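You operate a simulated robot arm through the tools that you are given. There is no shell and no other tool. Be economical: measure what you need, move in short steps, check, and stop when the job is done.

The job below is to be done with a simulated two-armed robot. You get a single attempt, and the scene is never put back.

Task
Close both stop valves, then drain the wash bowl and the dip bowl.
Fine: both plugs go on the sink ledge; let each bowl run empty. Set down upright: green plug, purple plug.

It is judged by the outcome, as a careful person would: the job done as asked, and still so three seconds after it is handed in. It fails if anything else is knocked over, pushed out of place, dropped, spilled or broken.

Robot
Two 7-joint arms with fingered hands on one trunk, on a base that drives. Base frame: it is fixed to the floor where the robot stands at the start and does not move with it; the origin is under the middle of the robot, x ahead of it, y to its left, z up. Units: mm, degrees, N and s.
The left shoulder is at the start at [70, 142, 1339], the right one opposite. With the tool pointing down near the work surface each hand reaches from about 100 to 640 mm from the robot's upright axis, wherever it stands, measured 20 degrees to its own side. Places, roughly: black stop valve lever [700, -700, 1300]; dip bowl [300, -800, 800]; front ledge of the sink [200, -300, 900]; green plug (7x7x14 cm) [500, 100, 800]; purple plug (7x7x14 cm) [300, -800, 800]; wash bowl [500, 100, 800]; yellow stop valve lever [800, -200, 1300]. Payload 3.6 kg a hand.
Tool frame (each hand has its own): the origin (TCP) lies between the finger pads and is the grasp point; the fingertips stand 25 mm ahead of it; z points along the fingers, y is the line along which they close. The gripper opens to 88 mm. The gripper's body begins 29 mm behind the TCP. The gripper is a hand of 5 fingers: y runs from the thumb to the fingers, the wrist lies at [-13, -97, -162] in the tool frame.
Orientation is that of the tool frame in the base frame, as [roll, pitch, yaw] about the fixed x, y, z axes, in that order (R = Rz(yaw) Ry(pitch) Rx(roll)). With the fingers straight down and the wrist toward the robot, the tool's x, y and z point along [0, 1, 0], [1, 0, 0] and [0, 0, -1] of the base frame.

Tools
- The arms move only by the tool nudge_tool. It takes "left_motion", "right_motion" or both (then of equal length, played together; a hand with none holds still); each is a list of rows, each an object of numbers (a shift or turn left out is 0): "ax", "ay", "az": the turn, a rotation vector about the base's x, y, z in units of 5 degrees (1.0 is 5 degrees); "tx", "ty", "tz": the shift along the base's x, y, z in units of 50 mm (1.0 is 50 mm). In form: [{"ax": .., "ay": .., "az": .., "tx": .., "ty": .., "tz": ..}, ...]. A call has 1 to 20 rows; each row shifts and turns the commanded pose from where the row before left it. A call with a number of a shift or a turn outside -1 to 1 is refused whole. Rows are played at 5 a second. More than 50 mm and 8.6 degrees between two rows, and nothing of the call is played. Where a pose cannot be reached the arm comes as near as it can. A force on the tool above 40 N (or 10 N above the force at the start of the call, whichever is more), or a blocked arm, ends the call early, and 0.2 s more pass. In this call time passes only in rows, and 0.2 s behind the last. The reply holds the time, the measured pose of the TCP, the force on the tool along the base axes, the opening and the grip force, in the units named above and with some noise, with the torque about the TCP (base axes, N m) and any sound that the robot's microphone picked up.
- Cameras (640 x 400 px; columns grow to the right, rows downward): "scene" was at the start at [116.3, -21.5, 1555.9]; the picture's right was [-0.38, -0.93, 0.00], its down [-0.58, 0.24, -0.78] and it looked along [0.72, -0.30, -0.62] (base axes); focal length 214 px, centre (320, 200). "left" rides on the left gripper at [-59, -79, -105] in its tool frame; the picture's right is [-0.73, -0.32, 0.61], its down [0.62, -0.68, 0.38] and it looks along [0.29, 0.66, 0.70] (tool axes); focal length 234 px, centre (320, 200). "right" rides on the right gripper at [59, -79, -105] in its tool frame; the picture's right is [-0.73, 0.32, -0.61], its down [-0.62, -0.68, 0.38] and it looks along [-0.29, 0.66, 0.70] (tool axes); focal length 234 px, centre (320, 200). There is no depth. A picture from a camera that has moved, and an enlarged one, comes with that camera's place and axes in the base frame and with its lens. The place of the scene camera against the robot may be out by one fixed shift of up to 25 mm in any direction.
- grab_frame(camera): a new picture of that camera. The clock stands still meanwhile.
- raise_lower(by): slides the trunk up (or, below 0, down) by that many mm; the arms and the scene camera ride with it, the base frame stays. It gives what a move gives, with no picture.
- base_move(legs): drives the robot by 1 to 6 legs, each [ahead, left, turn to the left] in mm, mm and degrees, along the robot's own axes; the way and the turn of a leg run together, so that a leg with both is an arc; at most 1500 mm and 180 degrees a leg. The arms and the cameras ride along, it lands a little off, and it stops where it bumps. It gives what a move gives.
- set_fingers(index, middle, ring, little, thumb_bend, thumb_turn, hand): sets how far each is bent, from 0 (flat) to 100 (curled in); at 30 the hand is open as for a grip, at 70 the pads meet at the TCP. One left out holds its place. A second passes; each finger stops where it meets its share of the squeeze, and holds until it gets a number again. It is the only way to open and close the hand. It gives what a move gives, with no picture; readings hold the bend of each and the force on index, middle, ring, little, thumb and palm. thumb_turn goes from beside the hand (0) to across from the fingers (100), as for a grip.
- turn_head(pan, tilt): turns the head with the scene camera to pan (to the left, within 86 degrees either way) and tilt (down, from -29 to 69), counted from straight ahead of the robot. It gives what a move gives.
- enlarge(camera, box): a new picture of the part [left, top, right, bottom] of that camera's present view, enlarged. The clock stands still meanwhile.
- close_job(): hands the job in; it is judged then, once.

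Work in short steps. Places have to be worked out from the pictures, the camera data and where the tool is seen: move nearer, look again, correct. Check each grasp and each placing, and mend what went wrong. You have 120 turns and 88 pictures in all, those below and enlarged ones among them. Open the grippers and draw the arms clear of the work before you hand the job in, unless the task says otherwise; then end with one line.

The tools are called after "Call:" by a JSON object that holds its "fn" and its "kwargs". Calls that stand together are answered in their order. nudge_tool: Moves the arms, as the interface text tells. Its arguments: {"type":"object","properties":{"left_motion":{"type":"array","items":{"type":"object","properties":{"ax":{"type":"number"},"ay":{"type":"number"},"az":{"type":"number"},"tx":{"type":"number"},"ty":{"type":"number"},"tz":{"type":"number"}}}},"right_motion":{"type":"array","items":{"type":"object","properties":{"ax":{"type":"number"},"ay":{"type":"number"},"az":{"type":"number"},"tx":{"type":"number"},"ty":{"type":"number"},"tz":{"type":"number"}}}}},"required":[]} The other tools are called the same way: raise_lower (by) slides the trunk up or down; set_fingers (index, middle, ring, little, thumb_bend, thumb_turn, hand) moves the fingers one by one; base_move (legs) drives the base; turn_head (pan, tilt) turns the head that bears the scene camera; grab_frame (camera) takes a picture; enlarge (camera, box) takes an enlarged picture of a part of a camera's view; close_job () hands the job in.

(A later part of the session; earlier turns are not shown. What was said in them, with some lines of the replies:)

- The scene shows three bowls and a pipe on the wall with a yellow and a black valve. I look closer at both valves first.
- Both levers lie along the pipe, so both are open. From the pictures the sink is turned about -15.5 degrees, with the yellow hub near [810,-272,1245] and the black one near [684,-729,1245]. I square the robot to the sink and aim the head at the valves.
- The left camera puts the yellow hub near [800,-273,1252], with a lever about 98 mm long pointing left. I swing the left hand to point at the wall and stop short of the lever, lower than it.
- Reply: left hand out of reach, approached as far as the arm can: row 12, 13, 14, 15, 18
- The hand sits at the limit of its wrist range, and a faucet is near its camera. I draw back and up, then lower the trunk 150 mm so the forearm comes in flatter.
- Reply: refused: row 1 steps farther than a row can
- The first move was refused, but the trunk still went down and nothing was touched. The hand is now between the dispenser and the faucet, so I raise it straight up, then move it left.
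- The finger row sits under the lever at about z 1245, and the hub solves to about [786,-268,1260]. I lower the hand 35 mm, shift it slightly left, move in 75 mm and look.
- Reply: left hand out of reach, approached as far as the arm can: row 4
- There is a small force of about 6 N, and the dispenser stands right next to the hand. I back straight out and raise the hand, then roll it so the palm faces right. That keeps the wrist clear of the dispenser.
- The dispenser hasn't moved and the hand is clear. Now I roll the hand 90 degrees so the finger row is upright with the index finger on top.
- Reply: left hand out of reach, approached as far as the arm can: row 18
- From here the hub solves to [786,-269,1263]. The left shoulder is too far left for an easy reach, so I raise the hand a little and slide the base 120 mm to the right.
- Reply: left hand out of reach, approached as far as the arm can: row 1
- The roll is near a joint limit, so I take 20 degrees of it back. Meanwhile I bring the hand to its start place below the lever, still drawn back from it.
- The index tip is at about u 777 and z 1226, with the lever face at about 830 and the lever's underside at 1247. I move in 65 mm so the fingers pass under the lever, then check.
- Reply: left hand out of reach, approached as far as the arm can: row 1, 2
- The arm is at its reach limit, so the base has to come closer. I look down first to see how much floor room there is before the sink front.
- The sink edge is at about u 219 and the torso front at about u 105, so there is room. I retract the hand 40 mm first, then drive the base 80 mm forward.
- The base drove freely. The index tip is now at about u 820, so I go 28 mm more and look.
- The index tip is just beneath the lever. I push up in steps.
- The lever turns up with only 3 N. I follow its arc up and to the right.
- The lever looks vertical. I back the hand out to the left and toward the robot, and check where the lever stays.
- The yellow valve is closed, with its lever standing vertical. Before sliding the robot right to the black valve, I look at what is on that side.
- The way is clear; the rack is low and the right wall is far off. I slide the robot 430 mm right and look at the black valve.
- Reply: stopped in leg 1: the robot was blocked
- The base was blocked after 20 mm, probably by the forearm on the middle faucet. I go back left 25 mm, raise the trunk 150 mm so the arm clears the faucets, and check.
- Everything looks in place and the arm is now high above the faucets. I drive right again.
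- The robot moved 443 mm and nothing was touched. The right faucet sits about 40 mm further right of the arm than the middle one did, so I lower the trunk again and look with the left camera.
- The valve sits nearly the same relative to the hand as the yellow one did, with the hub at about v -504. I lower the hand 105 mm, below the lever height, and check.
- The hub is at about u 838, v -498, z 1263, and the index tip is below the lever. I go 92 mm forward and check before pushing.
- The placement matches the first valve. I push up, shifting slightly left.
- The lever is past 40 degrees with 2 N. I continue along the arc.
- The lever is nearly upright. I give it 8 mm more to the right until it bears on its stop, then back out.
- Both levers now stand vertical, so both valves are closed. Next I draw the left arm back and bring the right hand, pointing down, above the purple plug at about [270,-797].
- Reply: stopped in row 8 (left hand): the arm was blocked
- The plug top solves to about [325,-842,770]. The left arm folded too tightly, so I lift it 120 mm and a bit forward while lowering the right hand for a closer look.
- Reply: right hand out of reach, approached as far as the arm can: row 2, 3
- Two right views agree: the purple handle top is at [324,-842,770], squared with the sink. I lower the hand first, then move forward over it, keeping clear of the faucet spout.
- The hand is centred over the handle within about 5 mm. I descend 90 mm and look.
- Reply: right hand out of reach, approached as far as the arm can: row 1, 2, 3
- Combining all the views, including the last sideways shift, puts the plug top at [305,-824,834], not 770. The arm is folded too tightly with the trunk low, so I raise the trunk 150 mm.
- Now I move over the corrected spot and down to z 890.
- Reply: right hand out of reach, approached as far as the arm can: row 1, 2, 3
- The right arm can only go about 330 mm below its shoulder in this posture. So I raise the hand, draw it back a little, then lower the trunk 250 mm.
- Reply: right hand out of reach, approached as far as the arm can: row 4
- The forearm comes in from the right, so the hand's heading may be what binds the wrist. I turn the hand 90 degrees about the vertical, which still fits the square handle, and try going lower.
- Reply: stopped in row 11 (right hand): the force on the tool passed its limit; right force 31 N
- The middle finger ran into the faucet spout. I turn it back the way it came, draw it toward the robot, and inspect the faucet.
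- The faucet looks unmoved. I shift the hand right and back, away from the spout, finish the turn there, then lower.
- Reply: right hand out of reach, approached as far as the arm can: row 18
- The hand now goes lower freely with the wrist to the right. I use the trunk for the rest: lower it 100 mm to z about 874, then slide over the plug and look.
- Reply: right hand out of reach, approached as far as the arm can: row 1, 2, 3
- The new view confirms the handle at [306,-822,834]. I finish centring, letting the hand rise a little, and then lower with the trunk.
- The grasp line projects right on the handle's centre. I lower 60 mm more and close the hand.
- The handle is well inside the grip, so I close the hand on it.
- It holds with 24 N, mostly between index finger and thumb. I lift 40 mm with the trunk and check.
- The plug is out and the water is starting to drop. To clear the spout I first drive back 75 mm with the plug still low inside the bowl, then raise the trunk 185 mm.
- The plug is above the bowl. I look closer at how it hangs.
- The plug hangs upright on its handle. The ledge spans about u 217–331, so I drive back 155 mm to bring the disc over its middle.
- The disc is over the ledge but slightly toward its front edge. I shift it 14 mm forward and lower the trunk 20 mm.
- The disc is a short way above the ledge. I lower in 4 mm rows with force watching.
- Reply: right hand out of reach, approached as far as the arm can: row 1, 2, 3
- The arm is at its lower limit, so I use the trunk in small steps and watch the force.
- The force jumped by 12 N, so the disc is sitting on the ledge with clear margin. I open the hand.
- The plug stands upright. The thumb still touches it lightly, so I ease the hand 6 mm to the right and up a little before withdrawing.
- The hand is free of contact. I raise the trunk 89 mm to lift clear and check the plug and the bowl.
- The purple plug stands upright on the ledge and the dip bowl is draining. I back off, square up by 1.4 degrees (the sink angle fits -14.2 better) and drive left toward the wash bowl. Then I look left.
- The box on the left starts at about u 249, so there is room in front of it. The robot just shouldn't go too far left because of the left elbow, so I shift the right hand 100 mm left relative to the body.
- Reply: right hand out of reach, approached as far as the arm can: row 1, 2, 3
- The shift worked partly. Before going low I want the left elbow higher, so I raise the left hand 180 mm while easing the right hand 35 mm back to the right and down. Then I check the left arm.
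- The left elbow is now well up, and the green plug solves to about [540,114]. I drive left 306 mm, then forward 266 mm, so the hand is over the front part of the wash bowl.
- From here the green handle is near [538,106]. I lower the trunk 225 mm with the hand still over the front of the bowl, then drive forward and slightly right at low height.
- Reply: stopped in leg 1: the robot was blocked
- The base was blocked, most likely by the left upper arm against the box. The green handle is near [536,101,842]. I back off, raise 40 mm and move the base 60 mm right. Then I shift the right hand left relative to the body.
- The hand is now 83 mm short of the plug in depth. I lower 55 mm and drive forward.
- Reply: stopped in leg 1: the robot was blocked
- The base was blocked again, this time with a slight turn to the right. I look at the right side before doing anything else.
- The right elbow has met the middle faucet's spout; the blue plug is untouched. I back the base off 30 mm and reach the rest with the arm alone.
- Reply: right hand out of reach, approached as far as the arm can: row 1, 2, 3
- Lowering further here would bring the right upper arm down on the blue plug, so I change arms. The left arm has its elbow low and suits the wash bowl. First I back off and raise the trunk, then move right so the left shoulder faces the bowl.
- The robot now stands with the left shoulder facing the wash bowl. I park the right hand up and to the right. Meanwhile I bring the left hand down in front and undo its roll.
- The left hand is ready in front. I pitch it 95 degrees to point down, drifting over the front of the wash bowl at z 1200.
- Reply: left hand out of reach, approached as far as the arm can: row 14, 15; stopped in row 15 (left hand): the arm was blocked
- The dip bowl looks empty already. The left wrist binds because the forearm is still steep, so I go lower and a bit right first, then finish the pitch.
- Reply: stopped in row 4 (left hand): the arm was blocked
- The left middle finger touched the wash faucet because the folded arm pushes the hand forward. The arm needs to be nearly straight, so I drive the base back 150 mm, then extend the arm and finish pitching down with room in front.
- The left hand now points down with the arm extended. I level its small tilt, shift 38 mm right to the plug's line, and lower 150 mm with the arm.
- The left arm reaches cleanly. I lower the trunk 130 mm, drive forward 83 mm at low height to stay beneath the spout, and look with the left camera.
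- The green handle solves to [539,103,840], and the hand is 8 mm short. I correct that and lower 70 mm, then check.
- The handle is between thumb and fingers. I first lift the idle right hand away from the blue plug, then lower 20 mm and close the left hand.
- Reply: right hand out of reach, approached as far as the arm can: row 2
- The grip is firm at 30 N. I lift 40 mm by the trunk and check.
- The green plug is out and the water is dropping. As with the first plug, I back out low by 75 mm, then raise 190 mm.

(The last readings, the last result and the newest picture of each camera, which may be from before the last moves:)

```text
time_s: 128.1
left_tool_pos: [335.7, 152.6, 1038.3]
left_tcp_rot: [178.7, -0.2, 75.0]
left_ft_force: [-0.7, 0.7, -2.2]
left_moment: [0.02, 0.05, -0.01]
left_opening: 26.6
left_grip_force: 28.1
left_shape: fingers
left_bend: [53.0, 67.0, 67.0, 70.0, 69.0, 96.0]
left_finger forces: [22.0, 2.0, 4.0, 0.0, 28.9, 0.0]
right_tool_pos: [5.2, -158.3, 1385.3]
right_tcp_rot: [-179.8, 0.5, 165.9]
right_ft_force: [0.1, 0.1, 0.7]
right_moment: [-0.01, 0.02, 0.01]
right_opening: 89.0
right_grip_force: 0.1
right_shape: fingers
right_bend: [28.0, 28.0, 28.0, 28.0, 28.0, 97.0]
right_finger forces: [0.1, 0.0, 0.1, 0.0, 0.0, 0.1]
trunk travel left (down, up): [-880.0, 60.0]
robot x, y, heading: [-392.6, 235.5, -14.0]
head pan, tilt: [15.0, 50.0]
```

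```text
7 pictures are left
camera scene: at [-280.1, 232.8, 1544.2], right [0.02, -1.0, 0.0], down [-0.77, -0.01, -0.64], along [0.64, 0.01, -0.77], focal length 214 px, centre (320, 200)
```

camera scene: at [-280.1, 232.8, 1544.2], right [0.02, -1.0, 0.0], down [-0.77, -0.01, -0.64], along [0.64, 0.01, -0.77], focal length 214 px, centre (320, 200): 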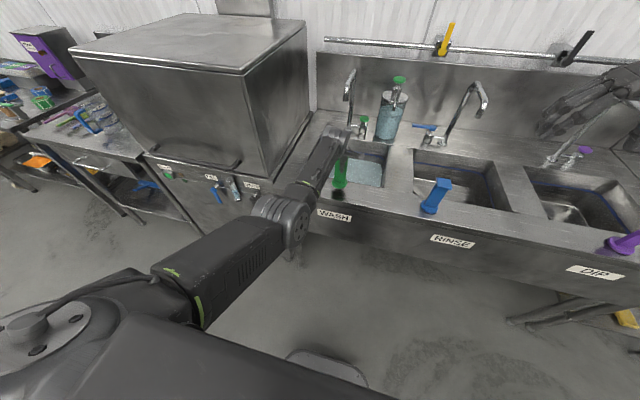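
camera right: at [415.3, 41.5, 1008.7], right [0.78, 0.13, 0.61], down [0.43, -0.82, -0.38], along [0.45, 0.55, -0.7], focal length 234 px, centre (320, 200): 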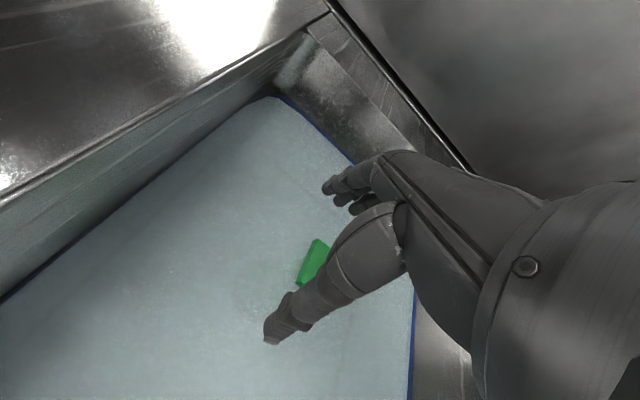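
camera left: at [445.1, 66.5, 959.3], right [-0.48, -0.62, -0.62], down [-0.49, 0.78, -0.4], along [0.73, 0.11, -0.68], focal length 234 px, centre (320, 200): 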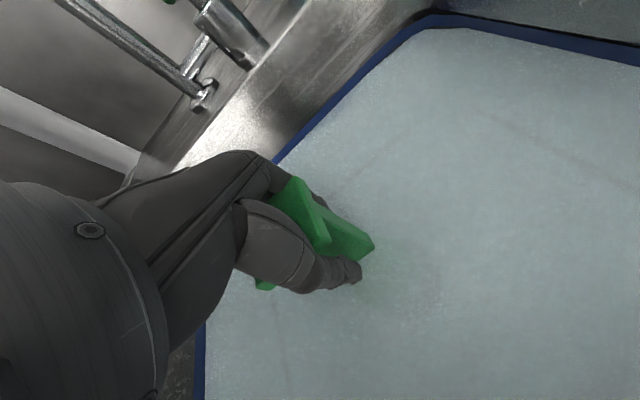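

The plug is over the ledge in front of the wash bowl. I lower 22 mm and check its position.

Call:
{"fn": "raise_lower", "kwargs": {"by": -22}}

Call:
{"fn": "enlarge", "kwargs": {"camera": "scene", "box": [300, 130, 412, 200]}}

```text
time_s: 128.7
left_tool_pos: [335.0, 153.5, 1019.6]
left_tcp_rot: [178.6, -0.3, 75.2]
left_ft_force: [0.1, 0.1, -1.8]
left_moment: [0.01, -0.04, -0.03]
left_opening: 26.4
left_grip_force: 28.2
left_shape: fingers
left_bend: [53.0, 67.0, 67.0, 70.0, 69.0, 96.0]
left_finger forces: [22.0, 2.1, 4.1, 0.0, 28.9, 0.0]
right_tool_pos: [2.1, -157.9, 1363.7]
right_tcp_rot: [-179.9, 0.6, 165.7]
right_ft_force: [-0.5, 0.1, -0.5]
right_moment: [0.03, 0.0, 0.0]
right_opening: 88.9
right_grip_force: 0.1
right_shape: fingers
right_bend: [28.0, 28.0, 28.0, 28.0, 28.0, 97.0]
right_finger forces: [0.0, 0.0, 0.0, 0.0, 0.0, 0.0]
trunk travel left (down, up): [-858.0, 82.0]
robot x, y, heading: [-394.9, 234.3, -14.0]
head pan, tilt: [15.0, 50.0]
```

```text
5.71 times, centred on (356, 165) of scene
camera zoom: at [-282.7, 233.3, 1522.4], right [0.02, -1.0, 0.0], down [-0.77, -0.01, -0.64], along [0.64, 0.01, -0.77], focal length 1226 px, centre (114, 400)
```

zoom: 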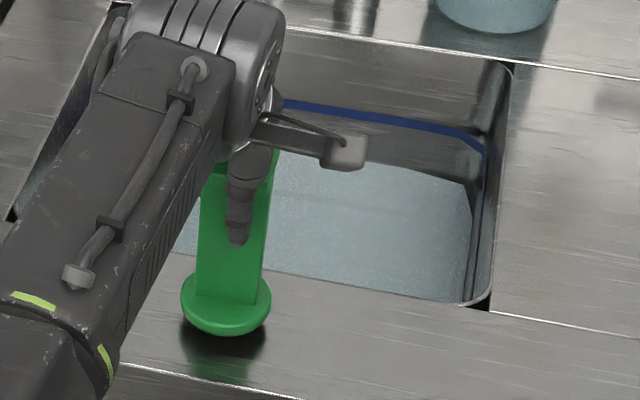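

The disc is centred on the ledge's depth. I lower the last part in small steps, watching force.

Call:
{"fn": "raise_lower", "kwargs": {"by": -9}}

Call:
{"fn": "raise_lower", "kwargs": {"by": -3}}

```text
time_s: 129.3
left_tool_pos: [334.2, 153.2, 1009.8]
left_tcp_rot: [178.6, -0.2, 75.0]
left_ft_force: [0.9, 0.3, -1.3]
left_moment: [-0.01, 0.01, 0.0]
left_opening: 26.4
left_grip_force: 28.0
left_shape: fingers
left_bend: [53.0, 67.0, 67.0, 70.0, 69.0, 96.0]
left_finger forces: [22.1, 2.1, 4.1, 0.0, 28.9, 0.0]
right_tool_pos: [3.1, -157.2, 1353.8]
right_tcp_rot: [-179.9, 0.7, 165.8]
right_ft_force: [-0.2, 0.1, 0.4]
right_moment: [0.01, 0.03, -0.04]
right_opening: 88.5
right_grip_force: 0.0
right_shape: fingers
right_bend: [28.0, 28.0, 28.0, 28.0, 28.0, 97.0]
right_finger forces: [0.1, 0.0, 0.0, 0.1, 0.0, 0.0]
trunk travel left (down, up): [-849.0, 91.0]
robot x, y, heading: [-395.9, 232.3, -13.8]
head pan, tilt: [15.0, 50.0]
```

```text
time_s: 129.8
left_tool_pos: [333.2, 151.7, 1007.6]
left_tcp_rot: [178.7, -0.3, 75.1]
left_ft_force: [-0.1, 0.2, -1.2]
left_moment: [-0.01, 0.03, 0.02]
left_opening: 26.5
left_grip_force: 28.5
left_shape: fingers
left_bend: [53.0, 67.0, 67.0, 70.0, 69.0, 96.0]
left_finger forces: [21.9, 2.0, 4.2, 0.1, 29.0, 0.0]
right_tool_pos: [1.7, -157.1, 1353.7]
right_tcp_rot: [-180.0, 0.6, 165.8]
right_ft_force: [-0.8, -0.2, -0.4]
right_moment: [-0.06, 0.0, 0.0]
right_opening: 88.8
right_grip_force: 0.0
right_shape: fingers
right_bend: [28.0, 28.0, 28.0, 28.0, 28.0, 97.0]
right_finger forces: [0.0, 0.0, 0.1, 0.0, 0.0, 0.1]
trunk travel left (down, up): [-846.0, 94.0]
robot x, y, heading: [-395.5, 233.1, -14.0]
head pan, tilt: [15.0, 50.0]
```

There is no contact yet, so I go 2 mm at a time.

Call:
{"fn": "raise_lower", "kwargs": {"by": -2}}

```text
time_s: 130.3
left_tool_pos: [334.5, 153.2, 1006.4]
left_tcp_rot: [178.4, -0.3, 75.2]
left_ft_force: [0.9, 0.2, 4.7]
left_moment: [0.02, 0.04, -0.03]
left_opening: 26.5
left_grip_force: 29.9
left_shape: fingers
left_bend: [53.0, 67.0, 67.0, 70.0, 69.0, 96.0]
left_finger forces: [23.5, 2.2, 4.6, 0.0, 29.7, 0.1]
right_tool_pos: [0.3, -157.6, 1350.4]
right_tcp_rot: [-179.9, 0.8, 165.8]
right_ft_force: [0.2, -0.6, 1.0]
right_moment: [0.01, -0.01, 0.02]
right_opening: 88.8
right_grip_force: 0.0
right_shape: fingers
right_bend: [28.0, 28.0, 28.0, 28.0, 28.0, 97.0]
right_finger forces: [0.0, 0.0, 0.1, 0.1, 0.0, 0.1]
trunk travel left (down, up): [-844.0, 96.0]
robot x, y, heading: [-392.0, 234.4, -13.9]
head pan, tilt: [15.0, 50.0]
```

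There is contact, about 6 N up, so I open the hand.

Call:
{"fn": "set_fingers", "kwargs": {"hand": "left", "index": 28, "middle": 28, "ring": 28, "little": 28, "thumb_bend": 28}}

Call:
{"fn": "enlarge", "kwargs": {"camera": "scene", "box": [300, 130, 412, 200]}}

```text
time_s: 131.3
left_tool_pos: [334.4, 153.7, 1005.4]
left_tcp_rot: [178.6, -0.2, 75.0]
left_ft_force: [-0.5, 0.6, -0.3]
left_moment: [0.03, -0.02, -0.01]
left_opening: 88.1
left_grip_force: 0.0
left_shape: fingers
left_bend: [28.0, 28.0, 28.0, 28.0, 28.0, 97.0]
left_finger forces: [0.1, 0.0, 0.0, 0.1, 0.0, 0.0]
right_tool_pos: [1.2, -157.2, 1350.8]
right_tcp_rot: [-179.9, 0.6, 165.8]
right_ft_force: [-0.3, -0.1, 0.0]
right_moment: [0.02, 0.02, 0.0]
right_opening: 88.8
right_grip_force: 0.1
right_shape: fingers
right_bend: [28.0, 28.0, 28.0, 28.0, 28.0, 97.0]
right_finger forces: [0.0, 0.1, 0.0, 0.0, 0.0, 0.1]
trunk travel left (down, up): [-844.0, 96.0]
robot x, y, heading: [-395.0, 234.4, -14.0]
head pan, tilt: [15.0, 50.0]
```

```text
5.71 times, centred on (356, 165) of scene
camera zoom: at [-283.7, 233.6, 1508.5], right [0.02, -1.0, 0.0], down [-0.77, -0.01, -0.64], along [0.64, 0.01, -0.77], focal length 1226 px, centre (114, 400)
```

zoom: 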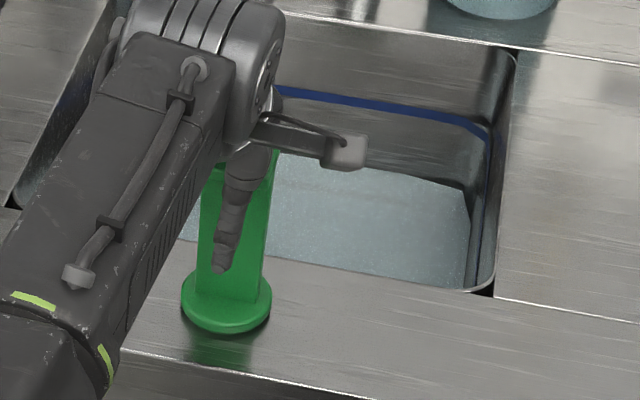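

The plug stands free and upright with no contact on the fingers. I raise straight up 95 mm, then back the robot off.

Call:
{"fn": "raise_lower", "kwargs": {"by": 95}}

Call:
{"fn": "base_move", "kwargs": {"legs": [[-200, 0, 0]]}}

Call:
{"fn": "turn_head", "kwargs": {"pan": 0, "tilt": 38}}

Call:
{"fn": "grab_frame", "kwargs": {"camera": "scene"}}

```text
time_s: 132.6
left_tool_pos: [333.9, 152.7, 1101.0]
left_tcp_rot: [178.6, -0.3, 75.1]
left_ft_force: [0.6, -0.3, 0.1]
left_moment: [0.01, -0.01, 0.0]
left_opening: 88.3
left_grip_force: 0.1
left_shape: fingers
left_bend: [28.0, 28.0, 28.0, 28.0, 28.0, 97.0]
left_finger forces: [0.0, 0.0, 0.0, 0.0, 0.1, 0.0]
right_tool_pos: [1.3, -157.6, 1445.2]
right_tcp_rot: [-179.9, 0.7, 165.8]
right_ft_force: [-0.3, -0.6, 0.0]
right_moment: [-0.02, 0.0, 0.0]
right_opening: 88.7
right_grip_force: 0.1
right_shape: fingers
right_bend: [28.0, 28.0, 28.0, 28.0, 28.0, 97.0]
right_finger forces: [0.0, 0.1, 0.0, 0.1, 0.0, 0.0]
trunk travel left (down, up): [-939.0, 1.0]
robot x, y, heading: [-395.6, 234.2, -14.0]
head pan, tilt: [15.0, 50.0]
```

```text
time_s: 134.2
left_tool_pos: [143.4, 199.5, 1098.0]
left_tcp_rot: [178.8, -0.2, 75.1]
left_ft_force: [0.6, 0.0, 0.7]
left_moment: [-0.01, 0.0, -0.01]
left_opening: 88.3
left_grip_force: 0.1
left_shape: fingers
left_bend: [28.0, 28.0, 28.0, 28.0, 28.0, 97.0]
left_finger forces: [0.0, 0.0, 0.0, 0.0, 0.0, 0.1]
right_tool_pos: [-187.4, -109.7, 1442.9]
right_tcp_rot: [-179.8, 0.4, 165.7]
right_ft_force: [0.7, 0.8, -0.3]
right_moment: [-0.01, 0.06, 0.05]
right_opening: 88.6
right_grip_force: 0.0
right_shape: fingers
right_bend: [28.0, 28.0, 28.0, 28.0, 28.0, 97.0]
right_finger forces: [0.0, 0.1, 0.0, 0.0, 0.1, 0.1]
trunk travel left (down, up): [-939.0, 1.0]
robot x, y, heading: [-588.8, 284.2, -14.0]
head pan, tilt: [15.0, 50.0]
```

```text
time_s: 135.0
left_tool_pos: [140.5, 201.8, 1100.0]
left_tcp_rot: [178.5, -0.3, 75.1]
left_ft_force: [0.7, 0.2, 0.0]
left_moment: [0.0, -0.02, -0.01]
left_opening: 88.5
left_grip_force: 0.1
left_shape: fingers
left_bend: [28.0, 28.0, 28.0, 28.0, 28.0, 97.0]
left_finger forces: [0.0, 0.1, 0.0, 0.0, 0.1, 0.1]
right_tool_pos: [-192.1, -109.9, 1445.8]
right_tcp_rot: [-179.9, 0.6, 165.9]
right_ft_force: [-0.7, -0.1, 0.0]
right_moment: [0.05, 0.01, 0.0]
right_opening: 88.7
right_grip_force: 0.0
right_shape: fingers
right_bend: [28.0, 28.0, 28.0, 28.0, 28.0, 97.0]
right_finger forces: [0.0, 0.0, 0.1, 0.1, 0.0, 0.0]
trunk travel left (down, up): [-939.0, 1.0]
robot x, y, heading: [-586.5, 281.1, -14.0]
head pan, tilt: [0.0, 38.0]
```

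```text
4 pictures are left
camera scene: at [-470.7, 259.6, 1620.7], right [-0.24, -0.97, 0.0], down [-0.6, 0.15, -0.79], along [0.76, -0.19, -0.62], focal length 214 px, centre (320, 200)
```

scene: 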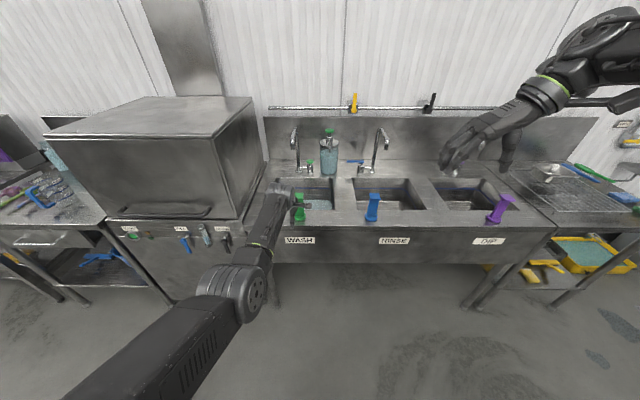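

Both levers are vertical and all three plugs stand upright. The wash bowl is still running out, so I back off more and wait.

Call:
{"fn": "base_move", "kwargs": {"legs": [[-120, 0, 0]]}}

Call:
{"fn": "nudge_tool", "kwargs": {"left_motion": [{"tz": 0.1}, {"tz": 0.1}, {"tz": 0.1}, {"tz": 0.1}, {"tz": 0.1}, {"tz": 0.1}, {"tz": 0.1}, {"tz": 0.1}, {"tz": 0.1}, {"tz": 0.1}, {"tz": 0.1}, {"tz": 0.1}, {"tz": 0.1}, {"tz": 0.1}, {"tz": 0.1}, {"tz": 0.1}, {"tz": 0.1}, {"tz": 0.1}, {"tz": 0.1}, {"tz": 0.1}]}}

Call:
{"fn": "nudge_tool", "kwargs": {"left_motion": [{"tz": 0}, {"tz": 0}, {"tz": 0}, {"tz": 0}, {"tz": 0}, {"tz": 0}, {"tz": 0}, {"tz": 0}, {"tz": 0}, {"tz": 0}, {"tz": 0}, {"tz": 0}, {"tz": 0}, {"tz": 0}, {"tz": 0}, {"tz": 0}, {"tz": 0}, {"tz": 0}, {"tz": 0}, {"tz": 0}]}}

Call:
{"fn": "nudge_tool", "kwargs": {"left_motion": [{"tz": 0}, {"tz": 0}, {"tz": 0}, {"tz": 0}, {"tz": 0}, {"tz": 0}, {"tz": 0}, {"tz": 0}, {"tz": 0}, {"tz": 0}, {"tz": 0}, {"tz": 0}, {"tz": 0}, {"tz": 0}, {"tz": 0}, {"tz": 0}, {"tz": 0}, {"tz": 0}, {"tz": 0}, {"tz": 0}]}}

Call:
{"fn": "nudge_tool", "kwargs": {"left_motion": [{"tz": 0}, {"tz": 0}, {"tz": 0}, {"tz": 0}, {"tz": 0}, {"tz": 0}, {"tz": 0}, {"tz": 0}, {"tz": 0}, {"tz": 0}, {"tz": 0}, {"tz": 0}, {"tz": 0}, {"tz": 0}, {"tz": 0}, {"tz": 0}, {"tz": 0}, {"tz": 0}, {"tz": 0}, {"tz": 0}]}}

Call:
{"fn": "enlarge", "kwargs": {"camera": "scene", "box": [240, 90, 560, 290]}}

```text
time_s: 136.2
left_tool_pos: [27.6, 229.0, 1097.6]
left_tcp_rot: [178.8, -0.3, 75.2]
left_ft_force: [0.1, 0.0, -0.4]
left_moment: [0.03, -0.03, 0.0]
left_opening: 88.1
left_grip_force: 0.1
left_shape: fingers
left_bend: [28.0, 28.0, 28.0, 28.0, 28.0, 97.0]
left_finger forces: [0.0, 0.0, 0.0, 0.0, 0.1, 0.1]
right_tool_pos: [-303.7, -82.2, 1444.5]
right_tcp_rot: [-179.9, 0.3, 165.8]
right_ft_force: [1.1, 0.3, -0.4]
right_moment: [-0.03, 0.0, 0.0]
right_opening: 88.8
right_grip_force: 0.1
right_shape: fingers
right_bend: [28.0, 28.0, 28.0, 28.0, 28.0, 97.0]
right_finger forces: [0.1, 0.0, 0.0, 0.0, 0.1, 0.1]
trunk travel left (down, up): [-939.0, 1.0]
robot x, y, heading: [-707.4, 310.1, -14.2]
head pan, tilt: [0.0, 38.0]
```

```text
time_s: 140.4
left_tool_pos: [25.0, 230.3, 1201.1]
left_tcp_rot: [178.5, -0.1, 75.1]
left_ft_force: [0.0, -0.1, 0.8]
left_moment: [0.0, -0.01, -0.01]
left_opening: 88.3
left_grip_force: 0.1
left_shape: fingers
left_bend: [28.0, 28.0, 28.0, 28.0, 28.0, 97.0]
left_finger forces: [0.0, 0.1, 0.1, 0.1, 0.0, 0.0]
right_tool_pos: [-308.9, -80.2, 1444.9]
right_tcp_rot: [-179.9, 0.6, 165.8]
right_ft_force: [0.4, 0.5, -0.9]
right_moment: [0.01, 0.01, -0.01]
right_opening: 88.8
right_grip_force: 0.2
right_shape: fingers
right_bend: [28.0, 28.0, 28.0, 28.0, 28.0, 97.0]
right_finger forces: [0.1, 0.0, 0.1, 0.1, 0.1, 0.0]
trunk travel left (down, up): [-939.0, 1.0]
robot x, y, heading: [-704.1, 309.1, -14.4]
head pan, tilt: [0.0, 38.0]
```

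```text
time_s: 144.7
left_tool_pos: [23.9, 230.2, 1201.0]
left_tcp_rot: [178.5, -0.2, 75.1]
left_ft_force: [0.3, -0.4, 0.0]
left_moment: [0.0, -0.02, -0.02]
left_opening: 88.3
left_grip_force: 0.0
left_shape: fingers
left_bend: [28.0, 28.0, 28.0, 28.0, 28.0, 97.0]
left_finger forces: [0.0, 0.0, 0.0, 0.0, 0.0, 0.1]
right_tool_pos: [-308.7, -81.0, 1445.8]
right_tcp_rot: [-179.9, 0.5, 165.8]
right_ft_force: [-0.9, -0.5, 0.2]
right_moment: [-0.01, 0.0, -0.03]
right_opening: 88.9
right_grip_force: 0.0
right_shape: fingers
right_bend: [28.0, 28.0, 28.0, 28.0, 28.0, 97.0]
right_finger forces: [0.1, 0.1, 0.0, 0.0, 0.1, 0.0]
trunk travel left (down, up): [-939.0, 1.0]
robot x, y, heading: [-709.5, 308.9, -14.1]
head pan, tilt: [0.0, 38.0]
```

```text
time_s: 148.8
left_tool_pos: [24.6, 229.9, 1201.0]
left_tcp_rot: [178.7, -0.2, 75.1]
left_ft_force: [-1.1, -0.5, -0.6]
left_moment: [0.02, -0.01, -0.02]
left_opening: 88.1
left_grip_force: 0.0
left_shape: fingers
left_bend: [28.0, 28.0, 28.0, 28.0, 28.0, 97.0]
left_finger forces: [0.0, 0.0, 0.0, 0.0, 0.0, 0.0]
right_tool_pos: [-307.9, -81.7, 1445.3]
right_tcp_rot: [-180.0, 0.6, 165.8]
right_ft_force: [0.6, 1.2, 0.2]
right_moment: [0.01, -0.01, 0.01]
right_opening: 88.7
right_grip_force: 0.1
right_shape: fingers
right_bend: [28.0, 28.0, 28.0, 28.0, 28.0, 97.0]
right_finger forces: [0.0, 0.0, 0.0, 0.0, 0.1, 0.1]
trunk travel left (down, up): [-939.0, 1.0]
robot x, y, heading: [-705.2, 312.9, -14.3]
head pan, tilt: [0.0, 38.0]
```

```text
time_s: 153.1
left_tool_pos: [24.8, 229.9, 1201.3]
left_tcp_rot: [178.6, -0.1, 75.1]
left_ft_force: [0.5, 0.0, -0.2]
left_moment: [0.01, 0.0, 0.01]
left_opening: 88.4
left_grip_force: 0.1
left_shape: fingers
left_bend: [28.0, 28.0, 28.0, 28.0, 28.0, 97.0]
left_finger forces: [0.1, 0.0, 0.0, 0.0, 0.0, 0.0]
right_tool_pos: [-308.7, -80.4, 1445.7]
right_tcp_rot: [-179.8, 0.5, 165.7]
right_ft_force: [0.5, -0.2, -0.7]
right_moment: [0.01, 0.0, 0.0]
right_opening: 88.7
right_grip_force: 0.0
right_shape: fingers
right_bend: [28.0, 28.0, 28.0, 28.0, 28.0, 97.0]
right_finger forces: [0.1, 0.0, 0.0, 0.0, 0.1, 0.0]
trunk travel left (down, up): [-939.0, 1.0]
robot x, y, heading: [-704.1, 307.3, -13.9]
head pan, tilt: [0.0, 38.0]
```

```text
2.00 times, centred on (400, 190) of scene
camera zoom: at [-586.5, 288.5, 1620.7], right [-0.24, -0.97, 0.0], down [-0.6, 0.15, -0.79], along [0.76, -0.19, -0.62], focal length 429 px, centre (160, 220)
```

zoom: 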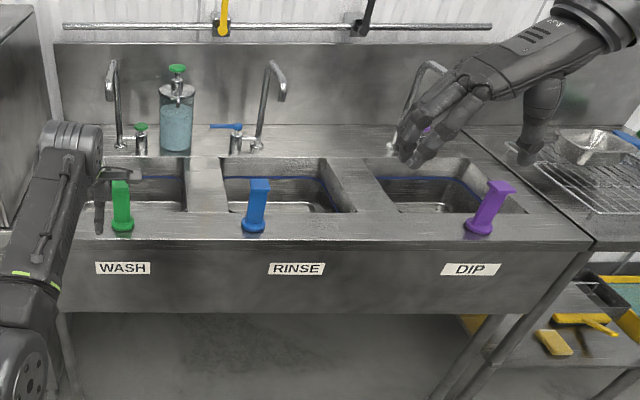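

All three plugs are upright, and both bowls look drained from here. I wait a little longer and look into the bowls once more.

Call:
{"fn": "nudge_tool", "kwargs": {"left_motion": [{"tz": 0}, {"tz": 0}, {"tz": 0}, {"tz": 0}, {"tz": 0}, {"tz": 0}, {"tz": 0}, {"tz": 0}, {"tz": 0}, {"tz": 0}, {"tz": 0}, {"tz": 0}, {"tz": 0}, {"tz": 0}, {"tz": 0}, {"tz": 0}, {"tz": 0}, {"tz": 0}, {"tz": 0}, {"tz": 0}]}}

Call:
{"fn": "nudge_tool", "kwargs": {"left_motion": [{"tz": 0}, {"tz": 0}, {"tz": 0}, {"tz": 0}, {"tz": 0}, {"tz": 0}, {"tz": 0}, {"tz": 0}, {"tz": 0}, {"tz": 0}, {"tz": 0}, {"tz": 0}, {"tz": 0}, {"tz": 0}, {"tz": 0}, {"tz": 0}, {"tz": 0}, {"tz": 0}, {"tz": 0}, {"tz": 0}]}}

Call:
{"fn": "nudge_tool", "kwargs": {"left_motion": [{"tz": 0}, {"tz": 0}, {"tz": 0}, {"tz": 0}, {"tz": 0}, {"tz": 0}, {"tz": 0}, {"tz": 0}, {"tz": 0}, {"tz": 0}, {"tz": 0}, {"tz": 0}, {"tz": 0}, {"tz": 0}, {"tz": 0}, {"tz": 0}, {"tz": 0}, {"tz": 0}, {"tz": 0}, {"tz": 0}]}}

Call:
{"fn": "enlarge", "kwargs": {"camera": "scene", "box": [270, 160, 366, 220]}}

Call:
{"fn": "enlarge", "kwargs": {"camera": "scene", "box": [410, 160, 506, 220]}}

```text
time_s: 157.2
left_tool_pos: [23.6, 230.4, 1200.1]
left_tcp_rot: [178.6, -0.1, 75.1]
left_ft_force: [0.3, 0.2, -0.1]
left_moment: [-0.01, 0.05, 0.05]
left_opening: 88.3
left_grip_force: 0.0
left_shape: fingers
left_bend: [28.0, 28.0, 28.0, 28.0, 28.0, 97.0]
left_finger forces: [0.0, 0.0, 0.0, 0.1, 0.1, 0.0]
right_tool_pos: [-309.0, -81.1, 1445.1]
right_tcp_rot: [-179.9, 0.6, 165.7]
right_ft_force: [-0.1, -0.3, -0.1]
right_moment: [0.02, -0.03, -0.02]
right_opening: 88.9
right_grip_force: 0.1
right_shape: fingers
right_bend: [28.0, 28.0, 28.0, 28.0, 28.0, 97.0]
right_finger forces: [0.1, 0.0, 0.0, 0.1, 0.1, 0.0]
trunk travel left (down, up): [-939.0, 1.0]
robot x, y, heading: [-706.0, 307.6, -14.1]
head pan, tilt: [0.0, 38.0]
```

```text
time_s: 161.4
left_tool_pos: [25.1, 231.0, 1200.3]
left_tcp_rot: [178.5, -0.2, 75.1]
left_ft_force: [0.2, 0.9, -0.8]
left_moment: [-0.03, 0.05, 0.01]
left_opening: 88.5
left_grip_force: 0.1
left_shape: fingers
left_bend: [28.0, 28.0, 28.0, 28.0, 28.0, 97.0]
left_finger forces: [0.0, 0.0, 0.0, 0.1, 0.1, 0.0]
right_tool_pos: [-308.3, -79.4, 1444.9]
right_tcp_rot: [-179.9, 0.5, 165.8]
right_ft_force: [-0.4, 2.0, 0.9]
right_moment: [0.0, 0.03, 0.01]
right_opening: 88.6
right_grip_force: 0.1
right_shape: fingers
right_bend: [28.0, 28.0, 28.0, 28.0, 28.0, 97.0]
right_finger forces: [0.0, 0.1, 0.0, 0.0, 0.0, 0.1]
trunk travel left (down, up): [-939.0, 1.0]
robot x, y, heading: [-705.8, 310.0, -14.1]
head pan, tilt: [0.0, 38.0]
```

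```text
time_s: 165.7
left_tool_pos: [25.1, 230.7, 1200.3]
left_tcp_rot: [178.6, -0.2, 75.1]
left_ft_force: [0.7, 0.1, 0.1]
left_moment: [-0.02, -0.01, 0.01]
left_opening: 88.4
left_grip_force: 0.1
left_shape: fingers
left_bend: [28.0, 28.0, 28.0, 28.0, 28.0, 97.0]
left_finger forces: [0.0, 0.1, 0.1, 0.0, 0.0, 0.0]
right_tool_pos: [-308.0, -81.1, 1445.7]
right_tcp_rot: [-179.9, 0.6, 165.8]
right_ft_force: [-0.2, -0.2, 0.3]
right_moment: [-0.03, -0.01, 0.02]
right_opening: 88.6
right_grip_force: 0.2
right_shape: fingers
right_bend: [28.0, 28.0, 28.0, 28.0, 28.0, 97.0]
right_finger forces: [0.0, 0.0, 0.1, 0.0, 0.0, 0.1]
trunk travel left (down, up): [-939.0, 1.0]
robot x, y, heading: [-707.3, 307.9, -14.2]
head pan, tilt: [0.0, 38.0]
```

```text
6.67 times, centred on (318, 190) of scene
camera zoom: at [-586.5, 288.5, 1620.7], right [-0.24, -0.97, 0.0], down [-0.6, 0.15, -0.79], along [0.76, -0.19, -0.62], focal length 1430 px, centre (333, 267)
```

zoom: 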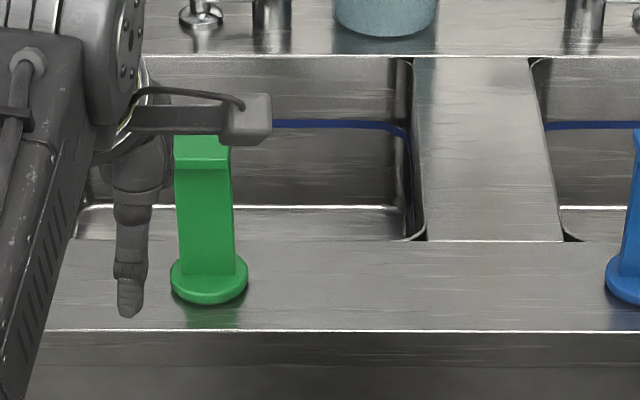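

```text
6.67 times, centred on (458, 190) of scene
camera zoom: at [-586.5, 288.5, 1620.7], right [-0.24, -0.97, 0.0], down [-0.6, 0.15, -0.79], along [0.76, -0.19, -0.62], focal length 1430 px, centre (-600, 267)
```

zoom: 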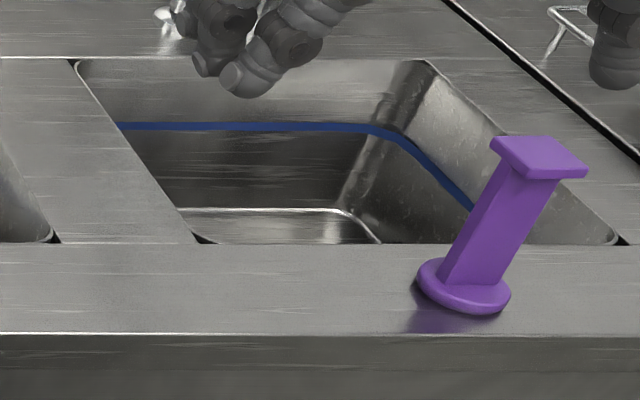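

Both bowls are dry, both plugs stand upright on the ledge, both valve levers are vertical, and both hands are open and clear. I hand the job in.

Call:
{"fn": "close_job", "kwargs": {}}

```text
The job is handed in.
```

Both stop valves are closed, the wash and dip bowls have run empty, and the green and purple plugs stand upright on the front ledge. My fingers bumped the dip and wash faucets and my right elbow touched the rinse faucet; nothing looked moved in the last pictures.
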